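You operate a simulated robot arm through the tools that you are given. There is no shell and no other tool. Be economical: measure what you need, move in short steps, check, and stop when the job is done.

You run a simulated two-armed robot. Do the job below in one go: nothing can be reset, and whatever is moved stays where it is left.

## Task
Turn the white knob marked off to off. Carry the grey tray with black grips with both arms and set it on the bench area marked final work. Turn the knob marked magnify to MID. Put the tin marked wax on the bench area marked inspection away on the shelf marked coatings. Take the red spring and leave it in the blue cup with orange band. Take the measuring glass with black band on the bench area marked checking and put it away on the top of the near grey cabinet. Take the green paper roll and leave it on the blue shelf under the wash bench. Put the grey jug with black handle in the inside of the deep grey crate marked to pack. Put the steel nut with red collar on the white flat board. Put the clear jug with blue handle on the upper deck of the rail trolley away on the shelf under the short trials table. Take the small orange card on the upper deck of the rail trolley and put it away on the top of the rebuild table. Turn the black knob marked spacers to 72. The order is free. Set down upright: tin marked wax, measuring glass with black band, grey jug with black handle, clear jug with blue handle.

Only the result counts: the job must be done as asked and must still hold three seconds after the hand-in. Knocking over, shifting, dropping, spilling or breaking anything else fails it.

## Robot
Two 6-joint arms with two-finger parallel grippers on one trunk, on a base that drives. Base frame: it is fixed to the floor where the robot stands at the start and does not move with it; the origin is under the middle of the robot, x ahead of it, y to its left, z up; the surface under the hand at the start is at about z = 820. Readings come in mm, rad, newtons and seconds.
The left shoulder is at the start at [-89, 177, 806], the right one opposite. With the tool pointing down near the work surface each hand reaches from about 100 to 720 mm from the robot's upright axis, wherever it stands, measured 20 degrees to its own side. Places, roughly: bench area marked final work [-1500, 900, 900]; black knob marked spacers [-1100, -4300, 900]; blue cup with orange band (9x9x8 cm) [-1700, -1500, 900]; blue shelf under the wash bench [700, -1000, 300]; clear jug with blue handle [500, -5250, 1000]; green paper roll (8x8x16 cm) [-1700, -3600, 1000]; grey jug with black handle (10x15x13 cm) [-1800, -3800, 1000]; grey tray with black grips (26x24x8 cm) [-1200, -1100, 900]; inside of the deep grey crate marked to pack (28x2 [-1380, 80, 920]; knob marked magnify [-1700, -1800, 1400]; measuring glass with black band [-1500, -3750, 1000]; red spring (3x3x4 cm) [-1300, -3800, 900]; shelf marked coatings [-900, 3700, 900]; shelf under the short trials table [-3700, 3000, 300]; small orange card [500, -5250, 750]; steel nut with red collar (4x4x3 cm) [800, -2700, 900]; tin marked wax [-1500, -2000, 1000]; top of the near grey cabinet [-3500, -3500, 900]; top of the rebuild table [-3700, -5500, 900]; white flat board (27x16x2 cm) [-1100, 100, 900]; white knob marked off [500, 100, 900]. Payload 1.57 kg a hand.
Tool frame (each hand has its own): the origin (TCP) lies between the finger pads and is the grasp point; the fingertips stand 30 mm ahead of it; z points along the fingers, y is the line along which they close. The gripper opens to 80 mm. The fingers are 17 mm wide and 12 mm thick; the gripper's body (40 by 82 mm) begins 80 mm behind the TCP.
Orientation is that of the tool frame in the base frame, as a unit quaternion [x, y, z, w]. With the fingers straight down and closing along the base's y, the tool's x points along the base's -x, its y along +y and its z along -z.

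## Interface
- The arms move only by the tool arm_command. It takes "left_series", "right_series" or both (then of equal length, played together; a hand with none holds still); each is a list of rows, each an object (a shift or turn left out is 0, a gripper value left out holds the last) with "linear": the shift along the tool's x, y, z in mm, a list of three; "rotation": the turn, a rotation vector about the tool's x, y, z in rad, a list of three; "claw": the closure in counts, from 0 (fully open) to 255 (shut). In form: [{"linear": [x, y, z], "rotation": [wx, wy, wz], "claw": claw}, ...]. A call has 1 to 10 rows; each row shifts and turns the commanded pose from where the row before left it, along the tool's axes as they then stand. A row lasts 0.2 s, in which the tool goes at most 50 mm and 0.15 rad; a call with a longer step from one row to the next is refused whole, and so is a gripper value outside its range. Where a pose cannot be reached the arm comes as near as it can. A force on the tool above 40 N (or 10 N above the force at the start of the call, whichever is more), or a blocked arm, ends the call early, and 0.2 s more pass. The fingers move at their own pace (about 72 mm/s each) and stop on an object; they squeeze with about 39 N. The grip force told is the motor's: it shows also when the fingers shut on nothing. Time passes only in rows, and 0.2 s behind the last, so rows that do not move let the fingers close. It gives the time, the measured TCP pose, the force on the tool (base axes), the opening and the grip force at its end, in the units of the frame above (readings bear some noise), with the torque about the TCP (base axes, N m) and any sound that the robot's microphone picked up.
- Cameras (640 x 400 px; columns grow to the right, rows downward): "scene" is now at [40.9, 24.5, 1537.5]; the picture's right is [0.28, -0.96, 0.00], its down [-0.63, -0.18, -0.76] and it looks along [0.73, 0.21, -0.65] (base axes); focal length 282 px, centre (320, 200). "left" rides on the left gripper at [72, 7, -122] in its tool frame; the picture's right is [-0.09, 1.00, 0.00], its down [-0.84, -0.08, -0.54] and it looks along [-0.54, -0.05, 0.84] (tool axes); focal length 238 px, centre (320, 200). "right" rides on the right gripper at [72, -7, -122] in its tool frame; the picture's right is [0.09, 1.00, 0.00], its down [-0.84, 0.08, -0.54] and it looks along [-0.54, 0.05, 0.84] (tool axes); focal length 238 px, centre (320, 200). There is no depth. A picture from a camera that has moved, and an enlarged one, comes with that camera's place and axes in the base frame and with its lens.
- snapshot(camera): a new picture of that camera. It takes no simulated time.
- move_column(by): slides the trunk up (or, below 0, down) by that many mm; the arms and the scene camera ride with it, the base frame stays. It gives what a move gives, with no picture.
- drive_base(legs): drives the robot by 1 to 6 legs, each [ahead, left, turn to the left] in mm, mm and rad, along the robot's own axes; the way and the turn of a leg run together, so that a leg with both is an arc; at most 1500 mm and 3.142 rad a leg. The arms and the cameras ride along, it lands a little off, and it stops where it bumps. It gives what a move gives.
- pan_tilt(pan, tilt): turns the head with the scene camera to pan (to the left, within 2.496 rad either way) and tilt (down, from -0.506 to 1.204), counted from straight ahead of the robot. It gives what a move gives.
- close_up(camera, box): a new picture of the part [left, top, right, bottom] of that camera's present view, enlarged. It takes no simulated time.
- hand_in(): hands the job in; it is judged then, once.

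Work in short steps. Places have to be worked out from the pictures, the camera data and where the tool is seen: move nearer, look again, correct. Check each grasp and each placing, and mend what went wrong. You have 525 turns and 318 pictures in all, those below and enlarged ones among them. Open the grippers and draw the arms clear of the work before you hand the job in, unless the task says otherwise; then end with one line.

The tools are called after "Call:" by a JSON object that holds its "method" and its "body". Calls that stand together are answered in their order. arm_command: Moves the arms, as the interface text tells. Its arguments: {"type":"object","properties":{"left_series":{"type":"array"},"right_series":{"type":"array"}},"required":[]} The other tools are called the same way: move_column (by) slides the trunk up or down; drive_base (legs) drives the base; pan_tilt (pan, tilt) turns the head that bears the scene camera; snapshot (camera) takes a picture; close_up (camera, box) takes an enlarged picture of a part of a camera's view; hand_in () hands the job in.

At the start:

```text
time: 0.0
left_position: [460.8, 342.4, 1191.2]
left_tool_rot: [0.001, 1.0, 0.001, 0.001]
left_wrist_force: [0.0, 0.7, 0.2]
left_wrist_torque: [-0.03, 0.02, -0.02]
left_gripper_width: 80.1
left_finger_force: 0.0
right_position: [400.7, -103.2, 1188.0]
right_tool_rot: [0.0, 1.0, 0.0, 0.0]
right_wrist_force: [-0.1, -0.6, 0.0]
right_wrist_torque: [0.0, -0.01, 0.01]
right_gripper_width: 79.8
right_finger_force: 0.0
trunk travel left (down, up): [-250.0, 78.0]
robot x, y, heading: [-2.1, -1.6, -0.001]
head pan, tilt: [0.286, 0.71]
```

scene: 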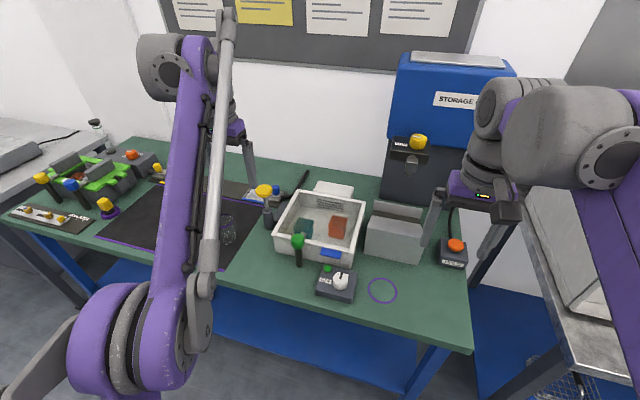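
right: 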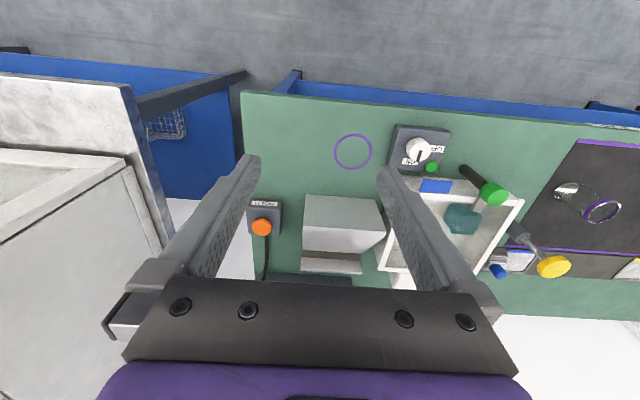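
left: 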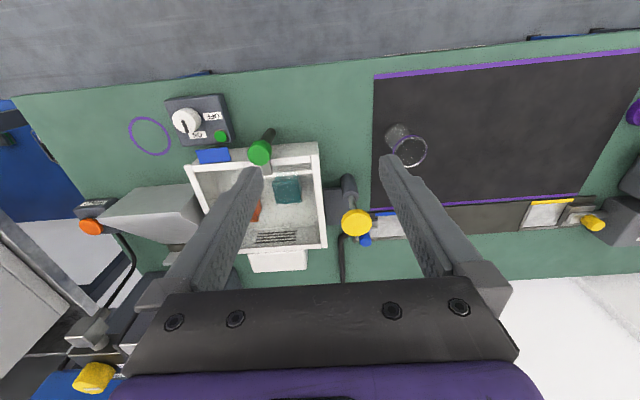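

I'll look closely at the white knob first.

Call:
{"method": "close_up", "body": {"camera": "right", "box": [360, 110, 480, 185]}}

Call:
{"method": "close_up", "body": {"camera": "scene", "box": [300, 250, 380, 310]}}

```text
5.33 times, centred on (420, 148) of right
camera zoom: at [328.4, -111.1, 1310.1], right [-0.09, 1.0, 0.0], down [0.84, 0.08, 0.54], along [0.54, 0.05, -0.84], focal length 1271 px, centre (-213, 480)
```

zoom: 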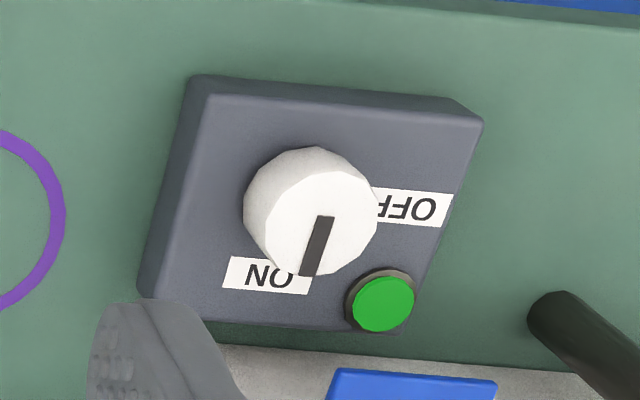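

```text
6.67 times, centred on (340, 280) of scene
camera zoom: at [40.9, 24.5, 1537.5], right [0.28, -0.96, 0.0], down [-0.63, -0.18, -0.76], along [0.73, 0.21, -0.65], focal length 1882 px, centre (187, -333)
```

zoom: 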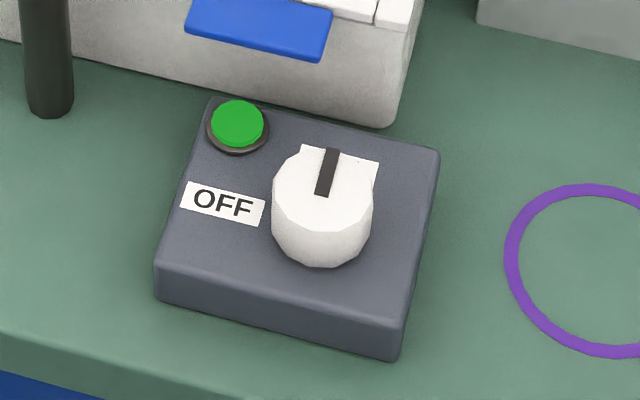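

The knob top is near (482, 95, 875), with the box top near 852. The mark points ahead at ON and OFF is to the left, so it needs a turn of about 90° to the left. I bring the right hand above it.

Call:
{"method": "arm_command", "body": {"right_series": [{"linear": [-16, 40, 0]}, {"linear": [-16, 40, 0]}, {"linear": [-16, 40, 0]}, {"linear": [-16, 39, 0]}, {"linear": [-17, 39, 0]}, {"linear": [0, 0, 48]}, {"linear": [0, 0, 48]}, {"linear": [0, 0, 48]}, {"linear": [0, 0, 48]}, {"linear": [0, 0, 30]}]}}

Call:
{"method": "snapshot", "body": {"camera": "right"}}

Call:
{"method": "snapshot", "body": {"camera": "scene"}}

```text
time: 2.2
left_position: [458.9, 342.4, 1192.3]
left_tool_rot: [0.0, 1.0, 0.001, 0.0]
left_wrist_force: [-0.2, 0.6, -0.1]
left_wrist_torque: [-0.01, -0.03, 0.04]
left_gripper_width: 80.0
left_finger_force: 0.0
right_position: [502.4, 100.0, 974.7]
right_tool_rot: [0.0, 1.0, 0.0, -0.001]
right_wrist_force: [0.1, 0.1, 0.3]
right_wrist_torque: [0.0, -0.03, 0.02]
right_gripper_width: 79.8
right_finger_force: 0.1
right hand out of reach, approached as far as the arm can: row 5, 6, 7, 8, 9, 10
trunk travel left (down, up): [-250.0, 78.0]
robot x, y, heading: [-1.4, 0.3, -0.003]
head pan, tilt: [0.286, 0.71]
```

```text
312 pictures are left
camera right: at [430.0, 92.5, 1097.7], right [-0.09, 1.0, 0.0], down [0.84, 0.08, 0.54], along [0.54, 0.05, -0.84], focal length 238 px, centre (320, 200)
```

right: 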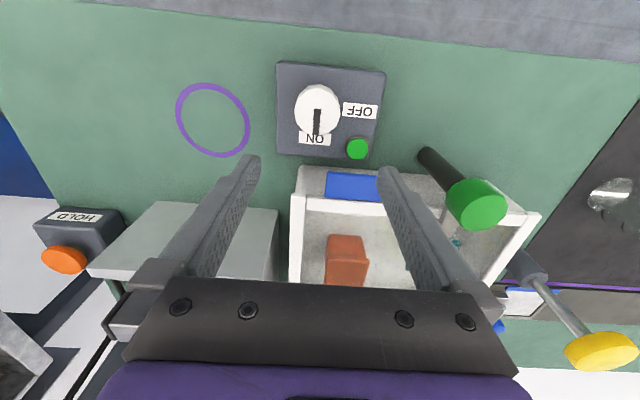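

```text
311 pictures are left
camera scene: at [40.8, 24.3, 1537.6], right [0.28, -0.96, 0.0], down [-0.63, -0.18, -0.76], along [0.73, 0.21, -0.65], focal length 282 px, centre (320, 200)
```

scene: 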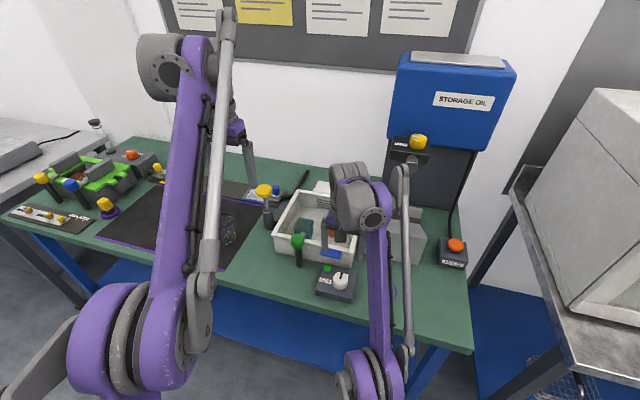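

The right arm runs out of its range there, so I raise the hand and drive the base 200 mm left. That brings the knob to the right arm's own side.

Call:
{"method": "arm_command", "body": {"right_series": [{"linear": [0, 0, -45]}, {"linear": [0, 0, -45]}, {"linear": [0, 0, -45]}, {"linear": [0, -45, -45]}, {"linear": [0, -45, 0]}, {"linear": [0, -45, 0]}, {"linear": [0, -45, 0]}, {"linear": [0, -20, 0]}]}}

Call:
{"method": "drive_base", "body": {"legs": [[0, 200, 0]]}}

```text
refused: row 4 steps farther than a row can; nothing moved
```

```text
time: 4.6
left_position: [459.8, 545.3, 1191.2]
left_tool_rot: [0.0, 1.0, 0.001, 0.0]
left_wrist_force: [0.4, 0.4, 0.1]
left_wrist_torque: [-0.01, -0.02, 0.01]
left_gripper_width: 79.9
left_finger_force: 0.1
right_position: [501.9, 302.4, 975.8]
right_tool_rot: [0.0, 1.0, 0.0, 0.0]
right_wrist_force: [0.1, -0.2, -1.1]
right_wrist_torque: [0.02, 0.03, 0.0]
right_gripper_width: 80.1
right_finger_force: 0.1
trunk travel left (down, up): [-250.0, 78.0]
robot x, y, heading: [1.4, 203.0, 0.0]
head pan, tilt: [0.286, 0.71]
```

The arm call was refused, but the drive still ran with the hand low, so I check that nothing was touched.

Call:
{"method": "snapshot", "body": {"camera": "right"}}

Call:
{"method": "snapshot", "body": {"camera": "scene"}}

```text
310 pictures are left
camera right: at [430.3, 294.8, 1098.0], right [-0.09, 1.0, 0.0], down [0.84, 0.08, 0.54], along [0.54, 0.05, -0.84], focal length 238 px, centre (320, 200)
```

right: 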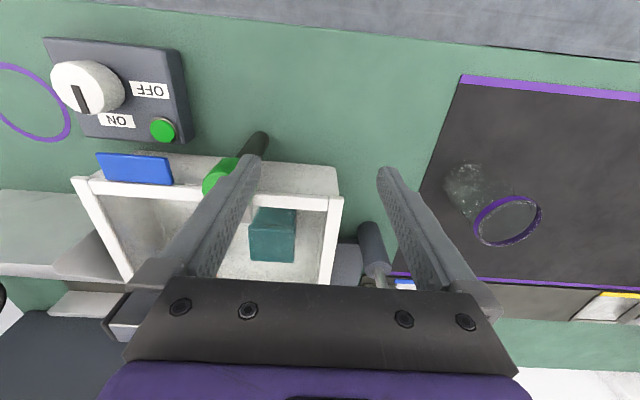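

```text
309 pictures are left
camera scene: at [41.0, 226.9, 1537.5], right [0.28, -0.96, 0.0], down [-0.63, -0.18, -0.76], along [0.73, 0.21, -0.65], focal length 282 px, centre (320, 200)
```

scene: 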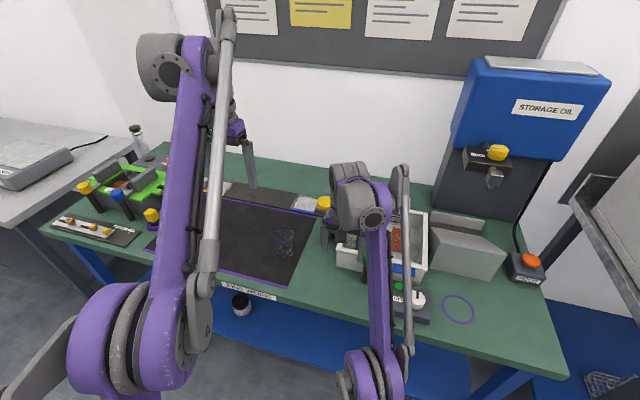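

Nothing seems disturbed. I raise the hand, move it above the knob, then lower it.

Call:
{"method": "arm_command", "body": {"right_series": [{"linear": [0, 0, -45]}, {"linear": [0, 0, -45]}, {"linear": [4, -42, 0]}, {"linear": [4, -42, 0]}, {"linear": [4, -42, 0]}, {"linear": [4, -42, 0]}, {"linear": [4, -39, 0]}, {"linear": [0, 0, 45]}, {"linear": [0, 0, 45]}, {"linear": [0, 0, 30]}]}}

Call:
{"method": "snapshot", "body": {"camera": "right"}}

```text
time: 6.8
left_position: [460.7, 543.1, 1190.7]
left_tool_rot: [0.0, 1.0, 0.001, 0.0]
left_wrist_force: [-0.2, -0.7, -0.2]
left_wrist_torque: [0.0, -0.03, -0.01]
left_gripper_width: 80.4
left_finger_force: 0.0
right_position: [565.9, 115.1, 967.5]
right_tool_rot: [0.001, 1.0, 0.001, 0.0]
right_wrist_force: [0.7, 0.6, 0.6]
right_wrist_torque: [-0.01, 0.02, 0.01]
right_gripper_width: 79.8
right_finger_force: 0.0
right hand out of reach, approached as far as the arm can: row 3, 4, 5, 6, 7, 8, 9
trunk travel left (down, up): [-250.0, 78.0]
robot x, y, heading: [0.0, 199.5, -0.004]
head pan, tilt: [0.286, 0.71]
```

```text
308 pictures are left
camera right: at [492.6, 107.8, 1089.0], right [-0.09, 1.0, 0.0], down [0.84, 0.08, 0.54], along [0.54, 0.05, -0.84], focal length 238 px, centre (320, 200)
```

right: 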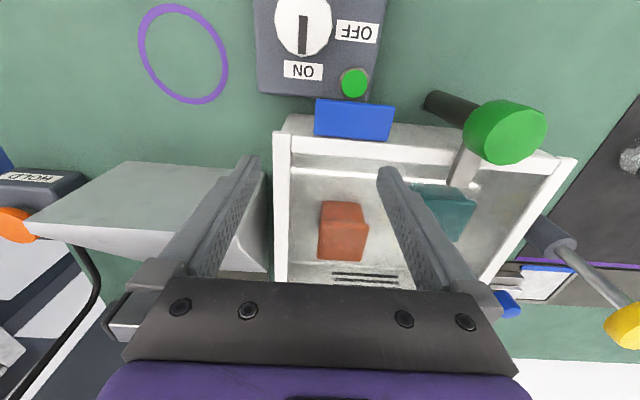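

The hand landed at (566, 115), which looks like a joint limit or an awkward posture. I raise it a bit and step back towards the knob, keeping the call small to see how it responds.

Call:
{"method": "arm_command", "body": {"right_series": [{"linear": [0, 0, -45]}, {"linear": [0, 0, -45]}, {"linear": [30, -30, 0]}, {"linear": [30, -30, 0]}, {"linear": [30, -30, 0]}]}}

Call:
{"method": "snapshot", "body": {"camera": "scene"}}

```text
time: 8.0
left_position: [460.0, 542.3, 1192.4]
left_tool_rot: [0.0, 1.0, 0.001, 0.0]
left_wrist_force: [0.4, 0.1, 0.1]
left_wrist_torque: [0.05, -0.01, -0.03]
left_gripper_width: 79.8
left_finger_force: 0.1
right_position: [555.9, 29.7, 1079.9]
right_tool_rot: [0.0, 1.0, 0.0, -0.001]
right_wrist_force: [0.4, -0.7, 0.3]
right_wrist_torque: [0.02, 0.0, -0.03]
right_gripper_width: 80.1
right_finger_force: 0.1
right hand out of reach, approached as far as the arm can: row 3, 4, 5
trunk travel left (down, up): [-250.0, 78.0]
robot x, y, heading: [1.5, 202.9, -0.005]
head pan, tilt: [0.286, 0.71]
```

```text
307 pictures are left
camera scene: at [40.8, 225.7, 1537.6], right [0.28, -0.96, 0.0], down [-0.63, -0.18, -0.76], along [0.73, 0.21, -0.65], focal length 282 px, centre (320, 200)
```

scene: 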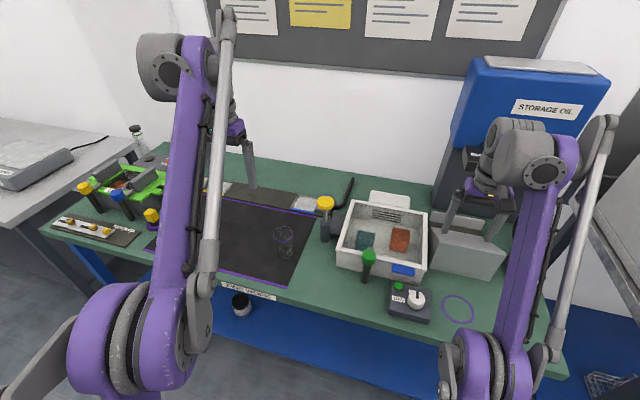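

The reach warnings are odd, so I send a zero move to see whether the commanded pose is still held at the unreachable point.

Call:
{"method": "arm_command", "body": {"right_series": [{"linear": [0, 0, 0]}, {"linear": [0, 0, 0]}]}}

```text
time: 8.6
left_position: [460.7, 544.0, 1191.6]
left_tool_rot: [0.0, 1.0, 0.001, 0.0]
left_wrist_force: [0.2, -0.3, -0.8]
left_wrist_torque: [0.0, -0.03, 0.02]
left_gripper_width: 80.5
left_finger_force: 0.1
right_position: [555.9, 28.8, 1080.4]
right_tool_rot: [0.001, 1.0, 0.0, -0.001]
right_wrist_force: [0.4, -0.1, -0.2]
right_wrist_torque: [0.02, -0.01, -0.04]
right_gripper_width: 80.1
right_finger_force: 0.1
trunk travel left (down, up): [-250.0, 78.0]
robot x, y, heading: [-3.7, 201.6, -0.001]
head pan, tilt: [0.286, 0.71]
```

The commanded pose does resync with each call. I test inward motion alone from here.

Call:
{"method": "arm_command", "body": {"right_series": [{"linear": [20, 0, 0]}, {"linear": [20, 0, 0]}, {"linear": [0, 0, 45]}, {"linear": [0, 0, 45]}]}}

Call:
{"method": "snapshot", "body": {"camera": "scene"}}

```text
time: 9.6
left_position: [460.6, 542.9, 1191.6]
left_tool_rot: [0.0, 1.0, 0.0, 0.0]
left_wrist_force: [0.2, -0.3, 0.0]
left_wrist_torque: [-0.01, 0.01, 0.01]
left_gripper_width: 79.8
left_finger_force: 0.0
right_position: [567.6, 31.3, 997.5]
right_tool_rot: [0.0, 1.0, 0.0, -0.002]
right_wrist_force: [0.3, -0.8, 0.4]
right_wrist_torque: [-0.01, -0.01, 0.0]
right_gripper_width: 80.0
right_finger_force: 0.0
right hand out of reach, approached as far as the arm can: row 1, 2, 3, 4
trunk travel left (down, up): [-250.0, 78.0]
robot x, y, heading: [0.2, 202.2, -0.002]
head pan, tilt: [0.286, 0.71]
```

```text
306 pictures are left
camera scene: at [41.1, 226.5, 1537.5], right [0.28, -0.96, 0.0], down [-0.63, -0.18, -0.76], along [0.73, 0.21, -0.65], focal length 282 px, centre (320, 200)
```

scene: 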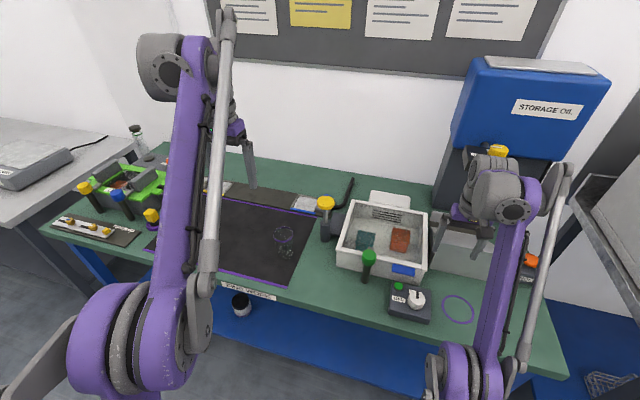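

All the stuck points lie on one sphere around the shoulder, so the right arm is probably fully stretched and the solver is stuck there. I move along an arc, up and inward, to bend the elbow.

Call:
{"method": "arm_command", "body": {"right_series": [{"linear": [15, 0, -40]}, {"linear": [20, 0, -40]}, {"linear": [30, 0, -35]}, {"linear": [40, 0, -20]}, {"linear": [45, 0, -10]}, {"linear": [45, 0, 0]}]}}

```text
time: 11.0
left_position: [459.4, 544.2, 1192.1]
left_tool_rot: [0.0, 1.0, 0.001, 0.001]
left_wrist_force: [-0.5, -0.2, 0.2]
left_wrist_torque: [0.02, -0.04, 0.03]
left_gripper_width: 79.8
left_finger_force: 0.1
right_position: [481.6, 33.0, 1210.9]
right_tool_rot: [0.001, 1.0, 0.0, -0.001]
right_wrist_force: [-0.4, 0.3, 0.2]
right_wrist_torque: [0.0, -0.01, 0.01]
right_gripper_width: 79.8
right_finger_force: 0.0
right hand out of reach, approached as far as the arm can: row 1, 2, 3, 4, 5, 6
trunk travel left (down, up): [-250.0, 78.0]
robot x, y, heading: [-2.9, 205.3, 0.005]
head pan, tilt: [0.286, 0.71]
```

Still on the limit. I turn the head to look at the right arm's posture.

Call:
{"method": "pan_tilt", "body": {"pan": -0.7, "tilt": 0.8}}

Call:
{"method": "snapshot", "body": {"camera": "scene"}}

```text
time: 12.3
left_position: [459.9, 543.5, 1191.1]
left_tool_rot: [0.0, 1.0, 0.001, 0.0]
left_wrist_force: [0.3, 0.1, 0.1]
left_wrist_torque: [0.0, 0.01, -0.01]
left_gripper_width: 80.1
left_finger_force: 0.0
right_position: [482.9, 33.9, 1209.7]
right_tool_rot: [-0.001, 1.0, -0.001, -0.002]
right_wrist_force: [0.0, -0.3, -0.4]
right_wrist_torque: [-0.04, -0.01, -0.01]
right_gripper_width: 79.9
right_finger_force: 0.1
trunk travel left (down, up): [-250.0, 78.0]
robot x, y, heading: [-1.9, 205.9, 0.003]
head pan, tilt: [-0.7, 0.799]
```

```text
305 pictures are left
camera scene: at [21.6, 151.0, 1530.2], right [-0.64, -0.77, 0.0], down [-0.55, 0.46, -0.7], along [0.53, -0.45, -0.72], focal length 282 px, centre (320, 200)
```

scene: 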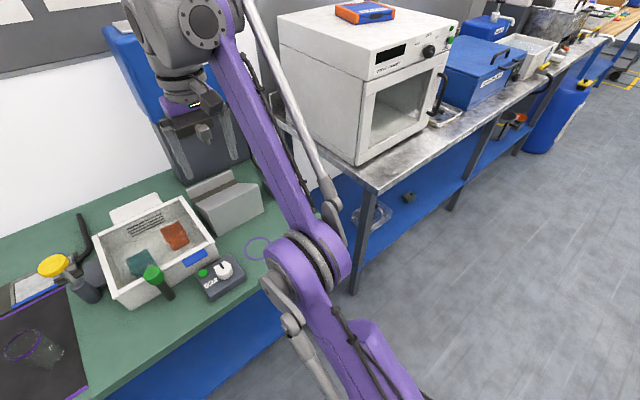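

The right arm is indeed straight. I move tangentially downward along the arc, in small rows, so the elbow can share the motion and bend.

Call:
{"method": "arm_command", "body": {"right_series": [{"linear": [-18, 0, 35]}, {"linear": [-16, 0, 35]}, {"linear": [-10, 0, 35]}, {"linear": [0, 0, 35]}, {"linear": [10, 0, 35]}]}}

```text
time: 13.5
left_position: [460.1, 542.8, 1191.9]
left_tool_rot: [-0.001, 1.0, 0.001, 0.0]
left_wrist_force: [-0.2, -0.6, -0.1]
left_wrist_torque: [0.0, 0.01, -0.02]
left_gripper_width: 79.9
left_finger_force: 0.1
right_position: [563.8, 32.6, 1047.2]
right_tool_rot: [0.001, 1.0, 0.0, -0.002]
right_wrist_force: [1.3, 0.5, 0.0]
right_wrist_torque: [0.0, -0.01, -0.01]
right_gripper_width: 80.0
right_finger_force: 0.1
right hand out of reach, approached as far as the arm can: row 1, 2, 3, 4, 5
trunk travel left (down, up): [-250.0, 78.0]
robot x, y, heading: [0.2, 207.1, 0.001]
head pan, tilt: [-0.7, 0.799]
```

The data fit the right elbow having flipped below the arm line, with its wrist at a limit. I back the base off for room, stretch the arm straight, then go up and inward so the elbow folds upward again.

Call:
{"method": "drive_base", "body": {"legs": [[-250, 0, 0]]}}

Call:
{"method": "arm_command", "body": {"right_series": [{"linear": [-30, 0, -25]}, {"linear": [-30, 0, -20]}, {"linear": [15, 0, -35]}, {"linear": [20, 0, -35]}, {"linear": [25, 0, -35]}, {"linear": [35, 0, -25]}, {"linear": [35, 0, -15]}]}}

```text
time: 15.3
left_position: [211.5, 543.5, 1191.9]
left_tool_rot: [0.0, 1.0, 0.0, 0.0]
left_wrist_force: [-0.6, -0.2, -0.1]
left_wrist_torque: [-0.01, -0.01, 0.01]
left_gripper_width: 80.0
left_finger_force: 0.1
right_position: [315.4, 33.0, 1048.6]
right_tool_rot: [0.0, 1.0, 0.0, -0.002]
right_wrist_force: [-0.2, -0.4, 0.0]
right_wrist_torque: [0.0, -0.03, 0.01]
right_gripper_width: 80.0
right_finger_force: 0.0
trunk travel left (down, up): [-250.0, 78.0]
robot x, y, heading: [-247.0, 204.0, -0.001]
head pan, tilt: [-0.7, 0.799]
```

```text
time: 16.9
left_position: [210.2, 544.7, 1193.1]
left_tool_rot: [-0.001, 1.0, 0.001, 0.001]
left_wrist_force: [0.6, 0.2, -0.2]
left_wrist_torque: [-0.01, -0.03, 0.0]
left_gripper_width: 80.1
left_finger_force: 0.1
right_position: [206.2, 37.4, 1212.8]
right_tool_rot: [-0.002, 1.0, 0.0, -0.002]
right_wrist_force: [-0.2, -0.2, 0.7]
right_wrist_torque: [-0.02, -0.01, -0.01]
right_gripper_width: 80.1
right_finger_force: 0.0
right hand out of reach, approached as far as the arm can: row 2, 3, 4, 5
trunk travel left (down, up): [-250.0, 78.0]
robot x, y, heading: [-250.1, 202.8, 0.006]
head pan, tilt: [-0.7, 0.799]
```

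The last rows were in reach. I test inward motion now.

Call:
{"method": "arm_command", "body": {"right_series": [{"linear": [40, 0, 0]}, {"linear": [30, 0, 30]}]}}

Call:
{"method": "snapshot", "body": {"camera": "scene"}}

```text
time: 17.5
left_position: [210.3, 543.4, 1190.7]
left_tool_rot: [-0.001, 1.0, 0.0, 0.0]
left_wrist_force: [0.1, 0.5, -0.4]
left_wrist_torque: [-0.01, 0.0, 0.02]
left_gripper_width: 79.9
left_finger_force: 0.2
right_position: [136.6, 32.2, 1181.2]
right_tool_rot: [-0.001, 1.0, 0.0, -0.002]
right_wrist_force: [0.1, -0.8, 0.0]
right_wrist_torque: [0.05, 0.0, -0.05]
right_gripper_width: 80.1
right_finger_force: 0.1
trunk travel left (down, up): [-250.0, 78.0]
robot x, y, heading: [-248.4, 207.2, -0.002]
head pan, tilt: [-0.7, 0.799]
```

```text
304 pictures are left
camera scene: at [-227.6, 150.7, 1530.1], right [-0.64, -0.77, 0.0], down [-0.55, 0.46, -0.7], along [0.53, -0.45, -0.72], focal length 282 px, centre (320, 200)
```

scene: 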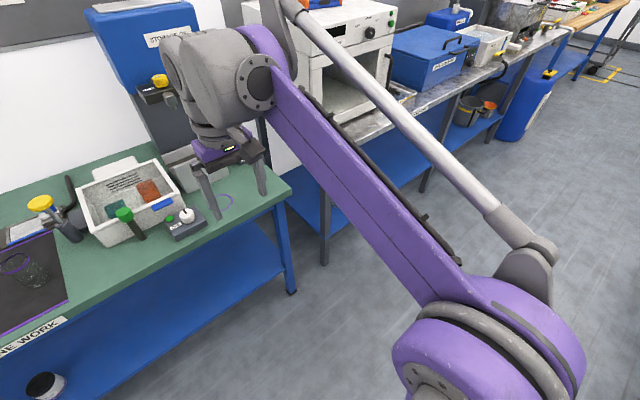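

The right arm folds upward again. To avoid a repeat I must keep r² + (z−599)² below 840² from each shoulder. I drive back to the bench.

Call:
{"method": "drive_base", "body": {"legs": [[250, 0, 0]]}}

```text
time: 19.3
left_position: [457.6, 543.3, 1191.5]
left_tool_rot: [-0.001, 1.0, 0.001, 0.0]
left_wrist_force: [0.3, 0.3, -0.2]
left_wrist_torque: [0.0, 0.0, 0.0]
left_gripper_width: 80.1
left_finger_force: 0.2
right_position: [384.5, 30.7, 1181.7]
right_tool_rot: [0.001, 1.0, -0.001, -0.002]
right_wrist_force: [0.1, 0.0, 0.1]
right_wrist_torque: [-0.02, 0.02, 0.01]
right_gripper_width: 79.9
right_finger_force: 0.1
trunk travel left (down, up): [-250.0, 78.0]
robot x, y, heading: [-4.0, 201.3, -0.004]
head pan, tilt: [-0.7, 0.799]
```

Move to about 85 mm above the knob.

Call:
{"method": "arm_command", "body": {"right_series": [{"linear": [-16, 10.7, 37]}, {"linear": [-16, 10.7, 37]}, {"linear": [-16, 10.7, 37]}, {"linear": [-16, 10.7, 37]}, {"linear": [-16, 10.7, 37]}, {"linear": [-16, 10.7, 37]}]}}

Call:
{"method": "snapshot", "body": {"camera": "right"}}

```text
time: 20.7
left_position: [459.3, 543.8, 1190.9]
left_tool_rot: [-0.001, 1.0, 0.001, 0.0]
left_wrist_force: [0.7, 0.1, 0.1]
left_wrist_torque: [-0.01, -0.01, -0.01]
left_gripper_width: 80.2
left_finger_force: 0.0
right_position: [480.0, 97.5, 958.7]
right_tool_rot: [0.0, 1.0, -0.001, -0.003]
right_wrist_force: [0.2, 0.4, -0.4]
right_wrist_torque: [0.02, 0.04, 0.01]
right_gripper_width: 80.2
right_finger_force: 0.1
trunk travel left (down, up): [-250.0, 78.0]
robot x, y, heading: [-3.5, 202.5, -0.0]
head pan, tilt: [-0.7, 0.799]
```

```text
303 pictures are left
camera right: at [409.1, 89.3, 1080.5], right [-0.09, 1.0, 0.0], down [0.84, 0.08, 0.54], along [0.54, 0.05, -0.84], focal length 238 px, centre (320, 200)
```

right: 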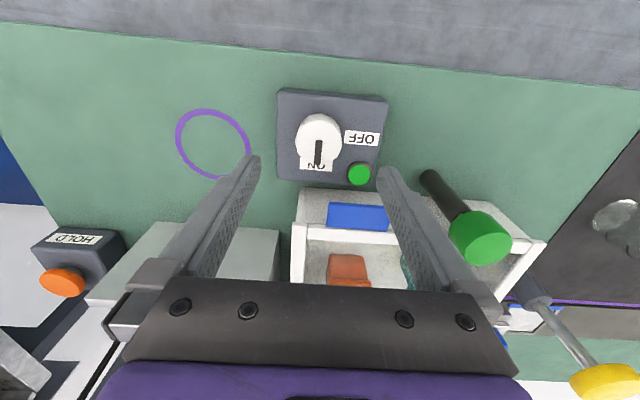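

The hand is centred over the knob. I lower it to the tip height and close.

Call:
{"method": "arm_command", "body": {"right_series": [{"linear": [0, -2, 37]}, {"linear": [0, -1, 36]}, {"claw": 255}, {"claw": 255}, {"claw": 255}]}}

Call:
{"method": "snapshot", "body": {"camera": "right"}}

```text
time: 21.9
left_position: [458.3, 544.7, 1190.6]
left_tool_rot: [0.0, 1.0, 0.0, 0.0]
left_wrist_force: [-0.1, -0.2, 0.1]
left_wrist_torque: [0.05, -0.01, -0.01]
left_gripper_width: 79.7
left_finger_force: 0.0
right_position: [478.1, 95.2, 887.9]
right_tool_rot: [0.0, 1.0, 0.0, -0.001]
right_wrist_force: [-3.6, 12.3, -9.9]
right_wrist_torque: [0.0, -0.43, 0.01]
right_gripper_width: 41.8
right_finger_force: 43.1
trunk travel left (down, up): [-250.0, 78.0]
robot x, y, heading: [-1.5, 201.1, 0.004]
head pan, tilt: [-0.7, 0.799]
```

```text
302 pictures are left
camera right: at [407.0, 87.9, 1009.3], right [-0.09, 1.0, 0.0], down [0.84, 0.08, 0.54], along [0.54, 0.05, -0.84], focal length 238 px, centre (320, 200)
```

right: 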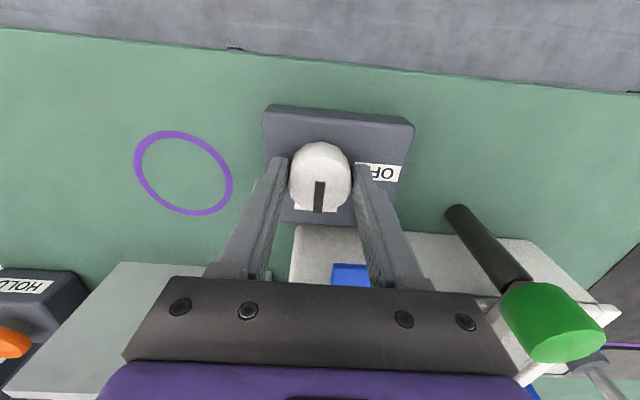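

Gripped at 42 mm. I turn the tool left by 1.4 rad and look.

Call:
{"method": "arm_command", "body": {"right_series": [{"rotation": [0, 0, -0.14]}, {"rotation": [0, 0, -0.14]}, {"rotation": [0, 0, -0.14]}, {"rotation": [0, 0, -0.14]}, {"rotation": [0, 0, -0.14]}, {"rotation": [0, 0, -0.14]}, {"rotation": [0, 0, -0.14]}, {"rotation": [0, 0, -0.14]}, {"rotation": [0, 0, -0.14]}, {"rotation": [0, 0, -0.14]}]}}

Call:
{"method": "snapshot", "body": {"camera": "right"}}

```text
time: 23.8
left_position: [459.2, 545.3, 1192.0]
left_tool_rot: [-0.001, 1.0, 0.0, 0.001]
left_wrist_force: [0.1, 0.6, -0.3]
left_wrist_torque: [0.01, 0.0, -0.03]
left_gripper_width: 80.0
left_finger_force: 0.1
right_position: [479.1, 93.1, 887.8]
right_tool_rot: [-0.538, 0.843, -0.001, 0.0]
right_wrist_force: [2.6, 5.3, 13.9]
right_wrist_torque: [-0.68, 0.02, 0.0]
right_gripper_width: 41.8
right_finger_force: 45.3
trunk travel left (down, up): [-250.0, 78.0]
robot x, y, heading: [-1.7, 197.8, -0.006]
head pan, tilt: [-0.7, 0.799]
stopped in row 9 (right hand): the force on the tool passed its limit at 41 N (the readings are from after the stop); the commanded pose is now the measured one
```

```text
301 pictures are left
camera right: at [454.9, 25.2, 1008.9], right [-0.94, 0.34, 0.0], down [0.28, 0.79, 0.54], along [0.18, 0.51, -0.84], focal length 238 px, centre (320, 200)
```

right: 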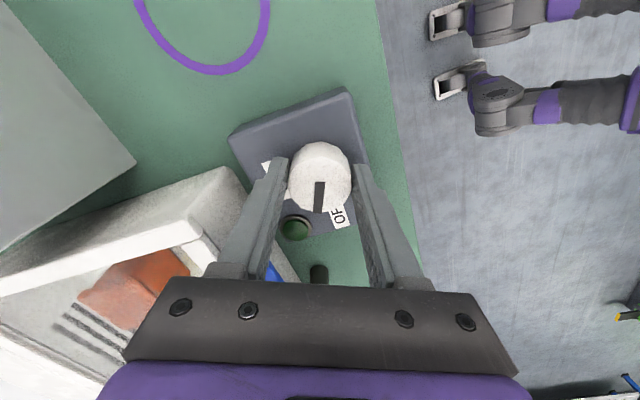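

The lamp went dark and the turn stands at 65°. The label is at 90°, so I continue in small steps.

Call:
{"method": "arm_command", "body": {"right_series": [{"rotation": [0, 0, -0.09]}, {"rotation": [0, 0, -0.09]}, {"rotation": [0, 0, -0.09]}, {"rotation": [0, 0, -0.09]}, {"rotation": [0, 0, -0.07]}]}}

Call:
{"method": "snapshot", "body": {"camera": "right"}}

```text
time: 25.0
left_position: [457.3, 544.7, 1191.6]
left_tool_rot: [-0.001, 1.0, 0.0, 0.001]
left_wrist_force: [-0.3, 0.4, -0.1]
left_wrist_torque: [-0.03, 0.0, -0.01]
left_gripper_width: 80.0
left_finger_force: 0.1
right_position: [479.7, 92.7, 887.1]
right_tool_rot: [-0.706, 0.708, -0.002, 0.0]
right_wrist_force: [12.9, 5.2, 31.5]
right_wrist_torque: [0.94, 0.12, -0.15]
right_gripper_width: 41.6
right_finger_force: 45.2
trunk travel left (down, up): [-250.0, 78.0]
robot x, y, heading: [-0.8, 200.8, 0.001]
head pan, tilt: [-0.7, 0.799]
```

```text
300 pictures are left
camera right: at [486.1, 21.2, 1008.9], right [-1.0, -0.09, 0.0], down [-0.07, 0.84, 0.54], along [-0.05, 0.54, -0.84], focal length 238 px, centre (320, 200)
```

right: 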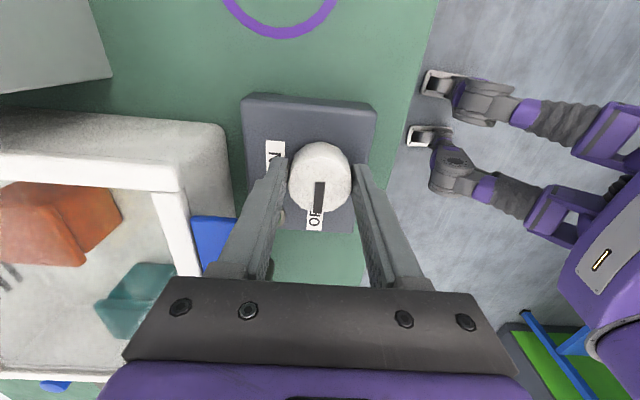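

The pointer is at OFF. I open partly, rise, and check.

Call:
{"method": "arm_command", "body": {"right_series": [{"claw": 80}, {"claw": 80}, {"linear": [0, 0, -30]}, {"linear": [0, 0, -40]}, {"linear": [0, 0, -40], "claw": 0}, {"linear": [0, 0, -40]}, {"linear": [0, 0, -40]}]}}

Call:
{"method": "snapshot", "body": {"camera": "right"}}

```text
time: 26.6
left_position: [458.3, 543.3, 1191.4]
left_tool_rot: [0.0, 1.0, 0.001, 0.0]
left_wrist_force: [0.1, -0.2, 0.5]
left_wrist_torque: [0.0, 0.01, 0.02]
left_gripper_width: 79.9
left_finger_force: 0.1
right_position: [477.1, 93.5, 1077.9]
right_tool_rot: [-0.705, 0.709, 0.001, -0.001]
right_wrist_force: [0.6, -0.3, -0.2]
right_wrist_torque: [-0.01, 0.0, 0.0]
right_gripper_width: 79.8
right_finger_force: 0.0
trunk travel left (down, up): [-250.0, 78.0]
robot x, y, heading: [-3.0, 200.1, -0.006]
head pan, tilt: [-0.7, 0.799]
```

```text
299 pictures are left
camera right: at [483.7, 20.9, 1199.4], right [-1.0, -0.09, 0.0], down [-0.07, 0.84, 0.54], along [-0.05, 0.54, -0.84], focal length 238 px, centre (320, 200)
```

right: 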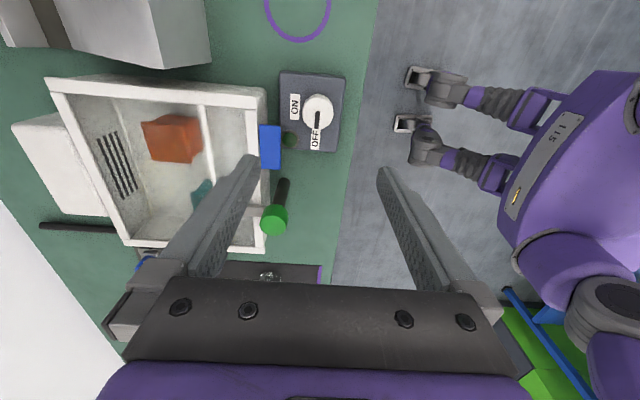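

OFF is set. I turn the hand back, tuck it in, and then survey the room with the head.

Call:
{"method": "arm_command", "body": {"right_series": [{"rotation": [0, 0, 0.15], "linear": [0, 0, -20]}, {"rotation": [0, 0, 0.15], "linear": [0, 0, -20]}, {"rotation": [0, 0, 0.15], "linear": [0, 0, -20]}, {"rotation": [0, 0, 0.15]}, {"rotation": [0, 0, 0.15]}, {"rotation": [0, 0, 0.15]}, {"rotation": [0, 0, 0.15]}, {"rotation": [0, 0, 0.15]}, {"rotation": [0, 0, 0.15]}, {"rotation": [0, 0, 0.15]}]}}

Call:
{"method": "arm_command", "body": {"right_series": [{"rotation": [0, 0, 0.07]}, {"linear": [40, 0, 0]}, {"linear": [40, 0, 0]}, {"linear": [40, 0, 0]}, {"linear": [40, 0, 0]}], "left_series": [{"linear": [0, 0, 0]}, {"linear": [40, 0, 0]}, {"linear": [40, 0, 0]}, {"linear": [40, 0, 0]}, {"linear": [40, 0, 0]}]}}

Call:
{"method": "pan_tilt", "body": {"pan": -1.5, "tilt": 0.35}}

Call:
{"method": "snapshot", "body": {"camera": "scene"}}

Call:
{"method": "pan_tilt", "body": {"pan": -2.4, "tilt": 0.35}}

Call:
{"method": "snapshot", "body": {"camera": "scene"}}

Call:
{"method": "pan_tilt", "body": {"pan": 2.4, "tilt": 0.35}}

Call:
{"method": "snapshot", "body": {"camera": "scene"}}

Call:
{"method": "pan_tilt", "body": {"pan": 1.4, "tilt": 0.35}}

Call:
{"method": "snapshot", "body": {"camera": "scene"}}

```text
time: 28.8
left_position: [457.8, 543.6, 1191.2]
left_tool_rot: [0.001, 1.0, 0.0, 0.0]
left_wrist_force: [0.1, -0.4, -0.6]
left_wrist_torque: [0.01, 0.01, 0.0]
left_gripper_width: 80.2
left_finger_force: 0.0
right_position: [480.3, 92.8, 1136.0]
right_tool_rot: [-0.031, 1.0, 0.0, -0.001]
right_wrist_force: [0.5, 0.8, 0.1]
right_wrist_torque: [-0.01, 0.03, 0.0]
right_gripper_width: 80.1
right_finger_force: 0.1
trunk travel left (down, up): [-250.0, 78.0]
robot x, y, heading: [1.1, 199.8, 0.001]
head pan, tilt: [-0.7, 0.799]
```

```text
time: 30.0
left_position: [295.6, 544.0, 1193.4]
left_tool_rot: [0.0, 1.0, 0.0, 0.002]
left_wrist_force: [-0.5, -0.1, 0.7]
left_wrist_torque: [0.0, -0.01, -0.01]
left_gripper_width: 80.0
left_finger_force: 0.0
right_position: [316.4, 90.9, 1136.3]
right_tool_rot: [0.001, 1.0, -0.001, 0.0]
right_wrist_force: [-0.1, 0.0, 0.2]
right_wrist_torque: [0.02, -0.04, -0.01]
right_gripper_width: 79.9
right_finger_force: 0.0
trunk travel left (down, up): [-250.0, 78.0]
robot x, y, heading: [-2.1, 200.4, 0.002]
head pan, tilt: [-0.7, 0.799]
```

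```text
time: 31.1
left_position: [299.3, 544.5, 1191.9]
left_tool_rot: [0.0, 1.0, 0.001, 0.0]
left_wrist_force: [0.7, -0.3, -0.8]
left_wrist_torque: [0.02, 0.02, 0.03]
left_gripper_width: 80.1
left_finger_force: 0.0
right_position: [319.4, 90.0, 1135.6]
right_tool_rot: [0.002, 1.0, 0.0, -0.002]
right_wrist_force: [-0.6, -0.1, -0.3]
right_wrist_torque: [0.0, 0.0, -0.02]
right_gripper_width: 79.8
right_finger_force: 0.0
trunk travel left (down, up): [-250.0, 78.0]
robot x, y, heading: [1.1, 204.3, -0.001]
head pan, tilt: [-1.499, 0.351]
```

```text
298 pictures are left
camera scene: at [-35.0, 110.0, 1569.8], right [-1.0, -0.07, 0.0], down [-0.02, 0.34, -0.94], along [0.07, -0.94, -0.34], focal length 282 px, centre (320, 200)
```

scene: 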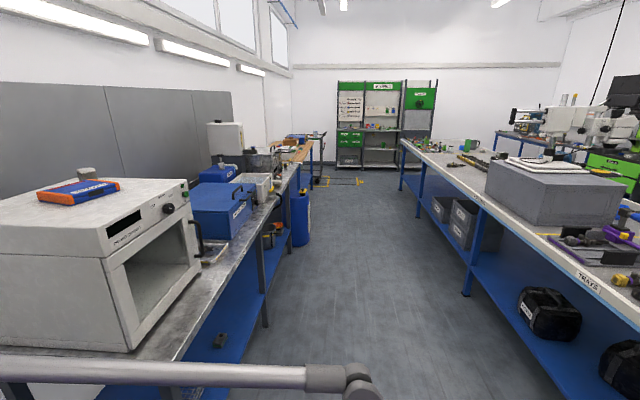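

```text
time: 32.3
left_position: [299.4, 544.5, 1192.7]
left_tool_rot: [0.0, 1.0, 0.001, 0.0]
left_wrist_force: [0.4, -0.8, 0.2]
left_wrist_torque: [0.01, -0.01, 0.0]
left_gripper_width: 79.9
left_finger_force: 0.1
right_position: [319.0, 91.8, 1136.6]
right_tool_rot: [0.002, 1.0, -0.001, -0.001]
right_wrist_force: [0.4, -0.4, 0.3]
right_wrist_torque: [-0.01, -0.01, 0.01]
right_gripper_width: 80.0
right_finger_force: 0.1
trunk travel left (down, up): [-250.0, 78.0]
robot x, y, heading: [1.1, 201.8, -0.002]
head pan, tilt: [-2.4, 0.351]
```

```text
297 pictures are left
camera scene: at [-110.5, 140.0, 1569.8], right [-0.68, 0.74, 0.0], down [0.25, 0.23, -0.94], along [-0.69, -0.63, -0.34], focal length 282 px, centre (320, 200)
```

scene: 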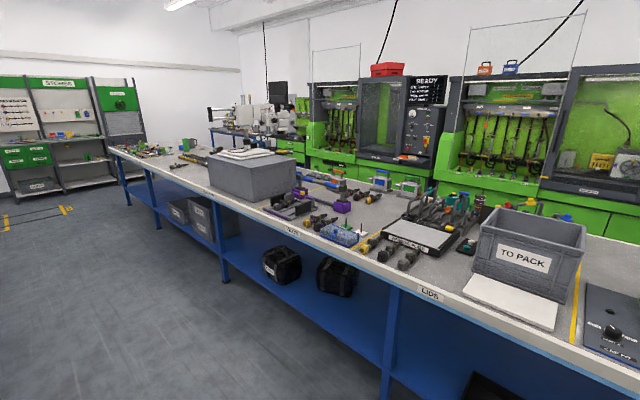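

```text
time: 36.1
left_position: [298.7, 544.3, 1192.2]
left_tool_rot: [0.0, 1.0, 0.001, 0.0]
left_wrist_force: [1.0, -0.1, -0.3]
left_wrist_torque: [0.01, -0.02, 0.0]
left_gripper_width: 80.0
left_finger_force: 0.1
right_position: [318.8, 91.7, 1136.5]
right_tool_rot: [0.002, 1.0, 0.0, -0.001]
right_wrist_force: [0.0, -0.1, 0.7]
right_wrist_torque: [0.02, 0.0, -0.02]
right_gripper_width: 80.1
right_finger_force: 0.1
trunk travel left (down, up): [-250.0, 78.0]
robot x, y, heading: [1.5, 202.2, -0.004]
head pan, tilt: [2.4, 0.351]
```

```text
296 pictures are left
camera scene: at [-110.4, 265.8, 1569.8], right [0.68, 0.74, 0.0], down [0.25, -0.23, -0.94], along [-0.69, 0.64, -0.34], focal length 282 px, centre (320, 200)
```

scene: 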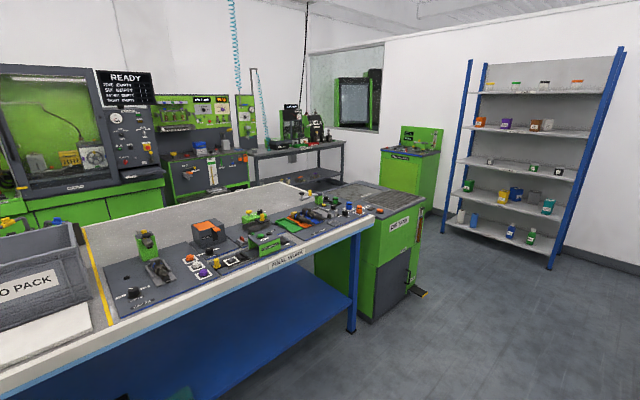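

```text
time: 37.4
left_position: [299.9, 544.9, 1193.3]
left_tool_rot: [0.0, 1.0, 0.001, 0.001]
left_wrist_force: [0.1, -0.3, 0.5]
left_wrist_torque: [0.0, 0.0, 0.02]
left_gripper_width: 80.0
left_finger_force: 0.1
right_position: [319.6, 92.2, 1135.7]
right_tool_rot: [0.001, 1.0, -0.001, -0.001]
right_wrist_force: [0.3, -0.9, 0.4]
right_wrist_torque: [0.0, 0.0, -0.03]
right_gripper_width: 80.0
right_finger_force: 0.1
trunk travel left (down, up): [-250.0, 78.0]
robot x, y, heading: [-0.5, 204.5, 0.002]
head pan, tilt: [1.4, 0.351]
```

```text
295 pictures are left
camera scene: at [-26.0, 294.6, 1569.8], right [0.99, -0.17, 0.0], down [-0.06, -0.34, -0.94], along [0.16, 0.93, -0.34], focal length 282 px, centre (320, 200)
```

scene: 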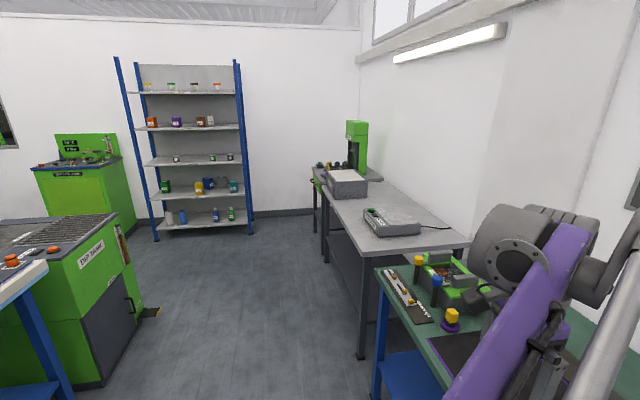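

OFF is done and I have a map: a long central bench at x ≈ −950 to −1700 and a right-hand bench edge at x ≈ 430. A barrel stands near (400, −2700). I drive down the aisle towards the steel nut.

Call:
{"method": "drive_base", "body": {"legs": [[-200, -1200, 0], [0, -1200, 0]]}}

Call:
{"method": "pan_tilt", "body": {"pan": -0.3, "tilt": 0.5}}

Call:
{"method": "snapshot", "body": {"camera": "scene"}}

```text
time: 58.5
left_position: [105.7, -1855.9, 1193.4]
left_tool_rot: [-0.002, 1.0, 0.0, 0.0]
left_wrist_force: [-1.0, 0.3, 0.5]
left_wrist_torque: [0.01, -0.02, -0.01]
left_gripper_width: 79.7
left_finger_force: 0.1
right_position: [127.1, -2308.4, 1136.9]
right_tool_rot: [0.001, 1.0, 0.0, -0.001]
right_wrist_force: [0.2, 0.2, 0.0]
right_wrist_torque: [-0.03, 0.02, -0.02]
right_gripper_width: 79.8
right_finger_force: 0.0
trunk travel left (down, up): [-250.0, 78.0]
robot x, y, heading: [-195.7, -2197.9, 0.002]
head pan, tilt: [1.4, 0.351]
```

```text
time: 60.2
left_position: [104.8, -1855.7, 1193.0]
left_tool_rot: [-0.001, 1.0, 0.0, 0.0]
left_wrist_force: [0.0, -0.4, 0.2]
left_wrist_torque: [0.03, 0.0, -0.01]
left_gripper_width: 79.9
left_finger_force: 0.1
right_position: [126.9, -2307.8, 1135.4]
right_tool_rot: [0.001, 1.0, 0.0, -0.002]
right_wrist_force: [0.2, 0.3, 0.3]
right_wrist_torque: [0.01, 0.01, -0.01]
right_gripper_width: 80.2
right_finger_force: 0.1
trunk travel left (down, up): [-250.0, 78.0]
robot x, y, heading: [-197.2, -2197.9, 0.006]
head pan, tilt: [-0.3, 0.499]
```

```text
294 pictures are left
camera scene: at [-147.9, -2224.9, 1556.1], right [-0.29, -0.96, 0.0], down [-0.46, 0.14, -0.88], along [0.84, -0.26, -0.48], focal length 282 px, centre (320, 200)
```

scene: 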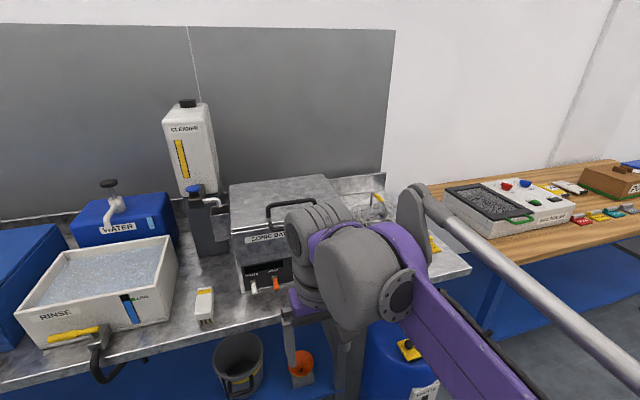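

I look closer at the end of the steel bench, where the nut should be.

Call:
{"method": "close_up", "body": {"camera": "scene", "box": [340, 160, 480, 300]}}

Call:
{"method": "close_up", "body": {"camera": "scene", "box": [420, 140, 640, 280]}}

```text
2.86 times, centred on (410, 230) of scene
camera zoom: at [-147.9, -2224.9, 1556.1], right [-0.29, -0.96, 0.0], down [-0.46, 0.14, -0.88], along [0.84, -0.26, -0.48], focal length 806 px, centre (63, 114)
```

zoom: 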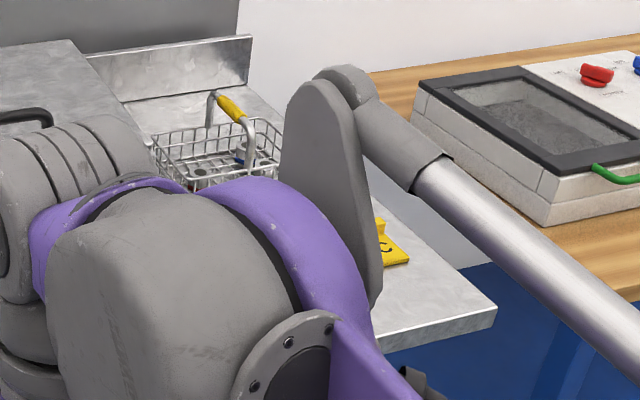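

```text
2.86 times, centred on (530, 210) of scene
camera zoom: at [-147.9, -2224.9, 1556.1], right [-0.29, -0.96, 0.0], down [-0.46, 0.14, -0.88], along [0.84, -0.26, -0.48], focal length 806 px, centre (-280, 171)
```

zoom: 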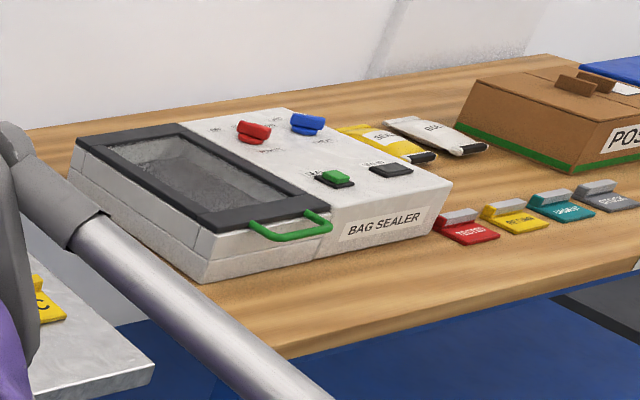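

There is red and blue in a wire basket near (870, −2815). I drive 500 mm along and look from in front.

Call:
{"method": "drive_base", "body": {"legs": [[0, -480, 0]]}}

Call:
{"method": "pan_tilt", "body": {"pan": 0.0, "tilt": 0.6}}

Call:
{"method": "snapshot", "body": {"camera": "scene"}}

```text
time: 65.0
left_position: [105.4, -2336.8, 1192.6]
left_tool_rot: [-0.003, 1.0, 0.001, 0.0]
left_wrist_force: [0.4, 0.6, -0.2]
left_wrist_torque: [0.02, 0.04, -0.02]
left_gripper_width: 80.0
left_finger_force: 0.1
right_position: [128.6, -2788.4, 1135.9]
right_tool_rot: [-0.001, 1.0, -0.001, -0.001]
right_wrist_force: [-0.3, -0.2, 0.0]
right_wrist_torque: [0.01, -0.02, -0.04]
right_gripper_width: 79.9
right_finger_force: 0.0
trunk travel left (down, up): [-250.0, 78.0]
robot x, y, heading: [-193.4, -2680.4, 0.006]
head pan, tilt: [-0.3, 0.499]
```

```text
time: 65.8
left_position: [105.5, -2335.9, 1192.9]
left_tool_rot: [-0.003, 1.0, 0.0, 0.0]
left_wrist_force: [0.7, 1.2, -0.5]
left_wrist_torque: [0.02, -0.01, -0.03]
left_gripper_width: 80.0
left_finger_force: 0.1
right_position: [129.8, -2789.0, 1136.0]
right_tool_rot: [-0.001, 1.0, 0.0, -0.001]
right_wrist_force: [-0.3, 0.0, 0.8]
right_wrist_torque: [0.02, 0.02, 0.0]
right_gripper_width: 79.8
right_finger_force: 0.1
trunk travel left (down, up): [-250.0, 78.0]
robot x, y, heading: [-195.0, -2678.0, 0.003]
head pan, tilt: [0.0, 0.6]
```

```text
291 pictures are left
camera scene: at [-144.8, -2678.8, 1547.1], right [0.0, -1.0, 0.0], down [-0.56, 0.0, -0.83], along [0.83, 0.0, -0.56], focal length 282 px, centre (320, 200)
```

scene: 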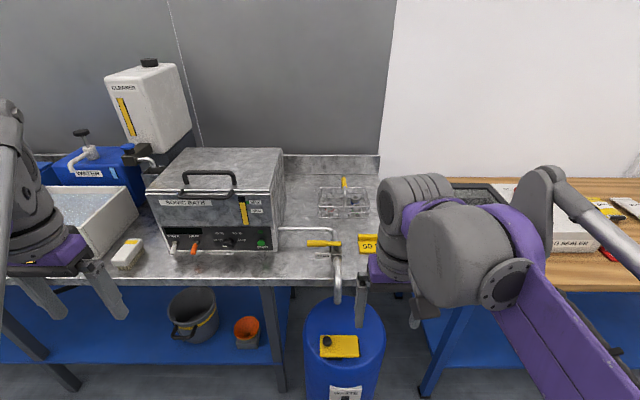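

Call:
{"method": "close_up", "body": {"camera": "scene", "box": [280, 150, 400, 270]}}

```text
3.33 times, centred on (340, 210) of scene
camera zoom: at [-144.8, -2678.8, 1547.1], right [0.0, -1.0, 0.0], down [-0.56, 0.0, -0.83], along [0.83, 0.0, -0.56], focal length 941 px, centre (253, 167)
```

zoom: 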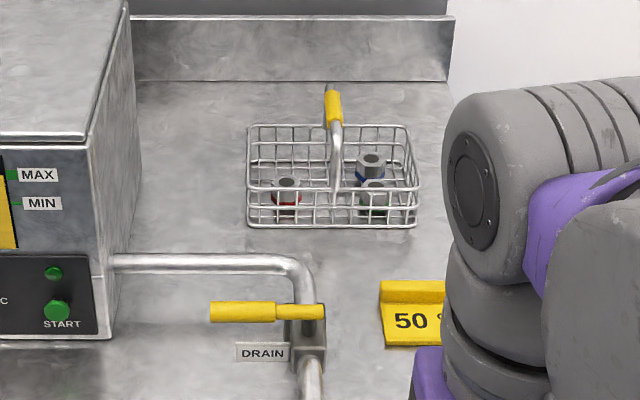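

The nut with the red collar sits in the wire basket, left of its handle. To know how close I can drive, I look down at my own base.

Call:
{"method": "pan_tilt", "body": {"pan": 0.0, "tilt": 1.2}}

Call:
{"method": "snapshot", "body": {"camera": "scene"}}

```text
time: 66.8
left_position: [106.2, -2336.0, 1193.4]
left_tool_rot: [-0.003, 1.0, 0.001, 0.0]
left_wrist_force: [0.7, -0.4, 0.6]
left_wrist_torque: [0.0, -0.01, -0.02]
left_gripper_width: 80.2
left_finger_force: 0.1
right_position: [129.1, -2787.6, 1136.3]
right_tool_rot: [0.0, 1.0, 0.0, -0.001]
right_wrist_force: [0.6, -0.5, -0.2]
right_wrist_torque: [0.01, 0.02, -0.01]
right_gripper_width: 80.2
right_finger_force: 0.0
trunk travel left (down, up): [-250.0, 78.0]
robot x, y, heading: [-194.8, -2680.8, 0.009]
head pan, tilt: [0.0, 1.201]
```

```text
289 pictures are left
camera scene: at [-177.2, -2679.0, 1502.5], right [0.0, -1.0, 0.0], down [-0.93, 0.0, -0.36], along [0.36, 0.0, -0.93], focal length 282 px, centre (320, 200)
```

scene: 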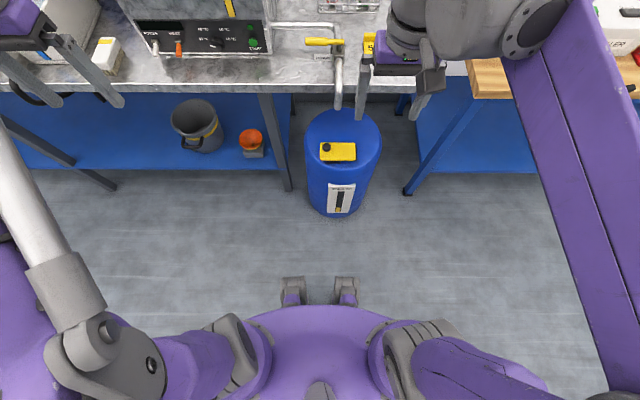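

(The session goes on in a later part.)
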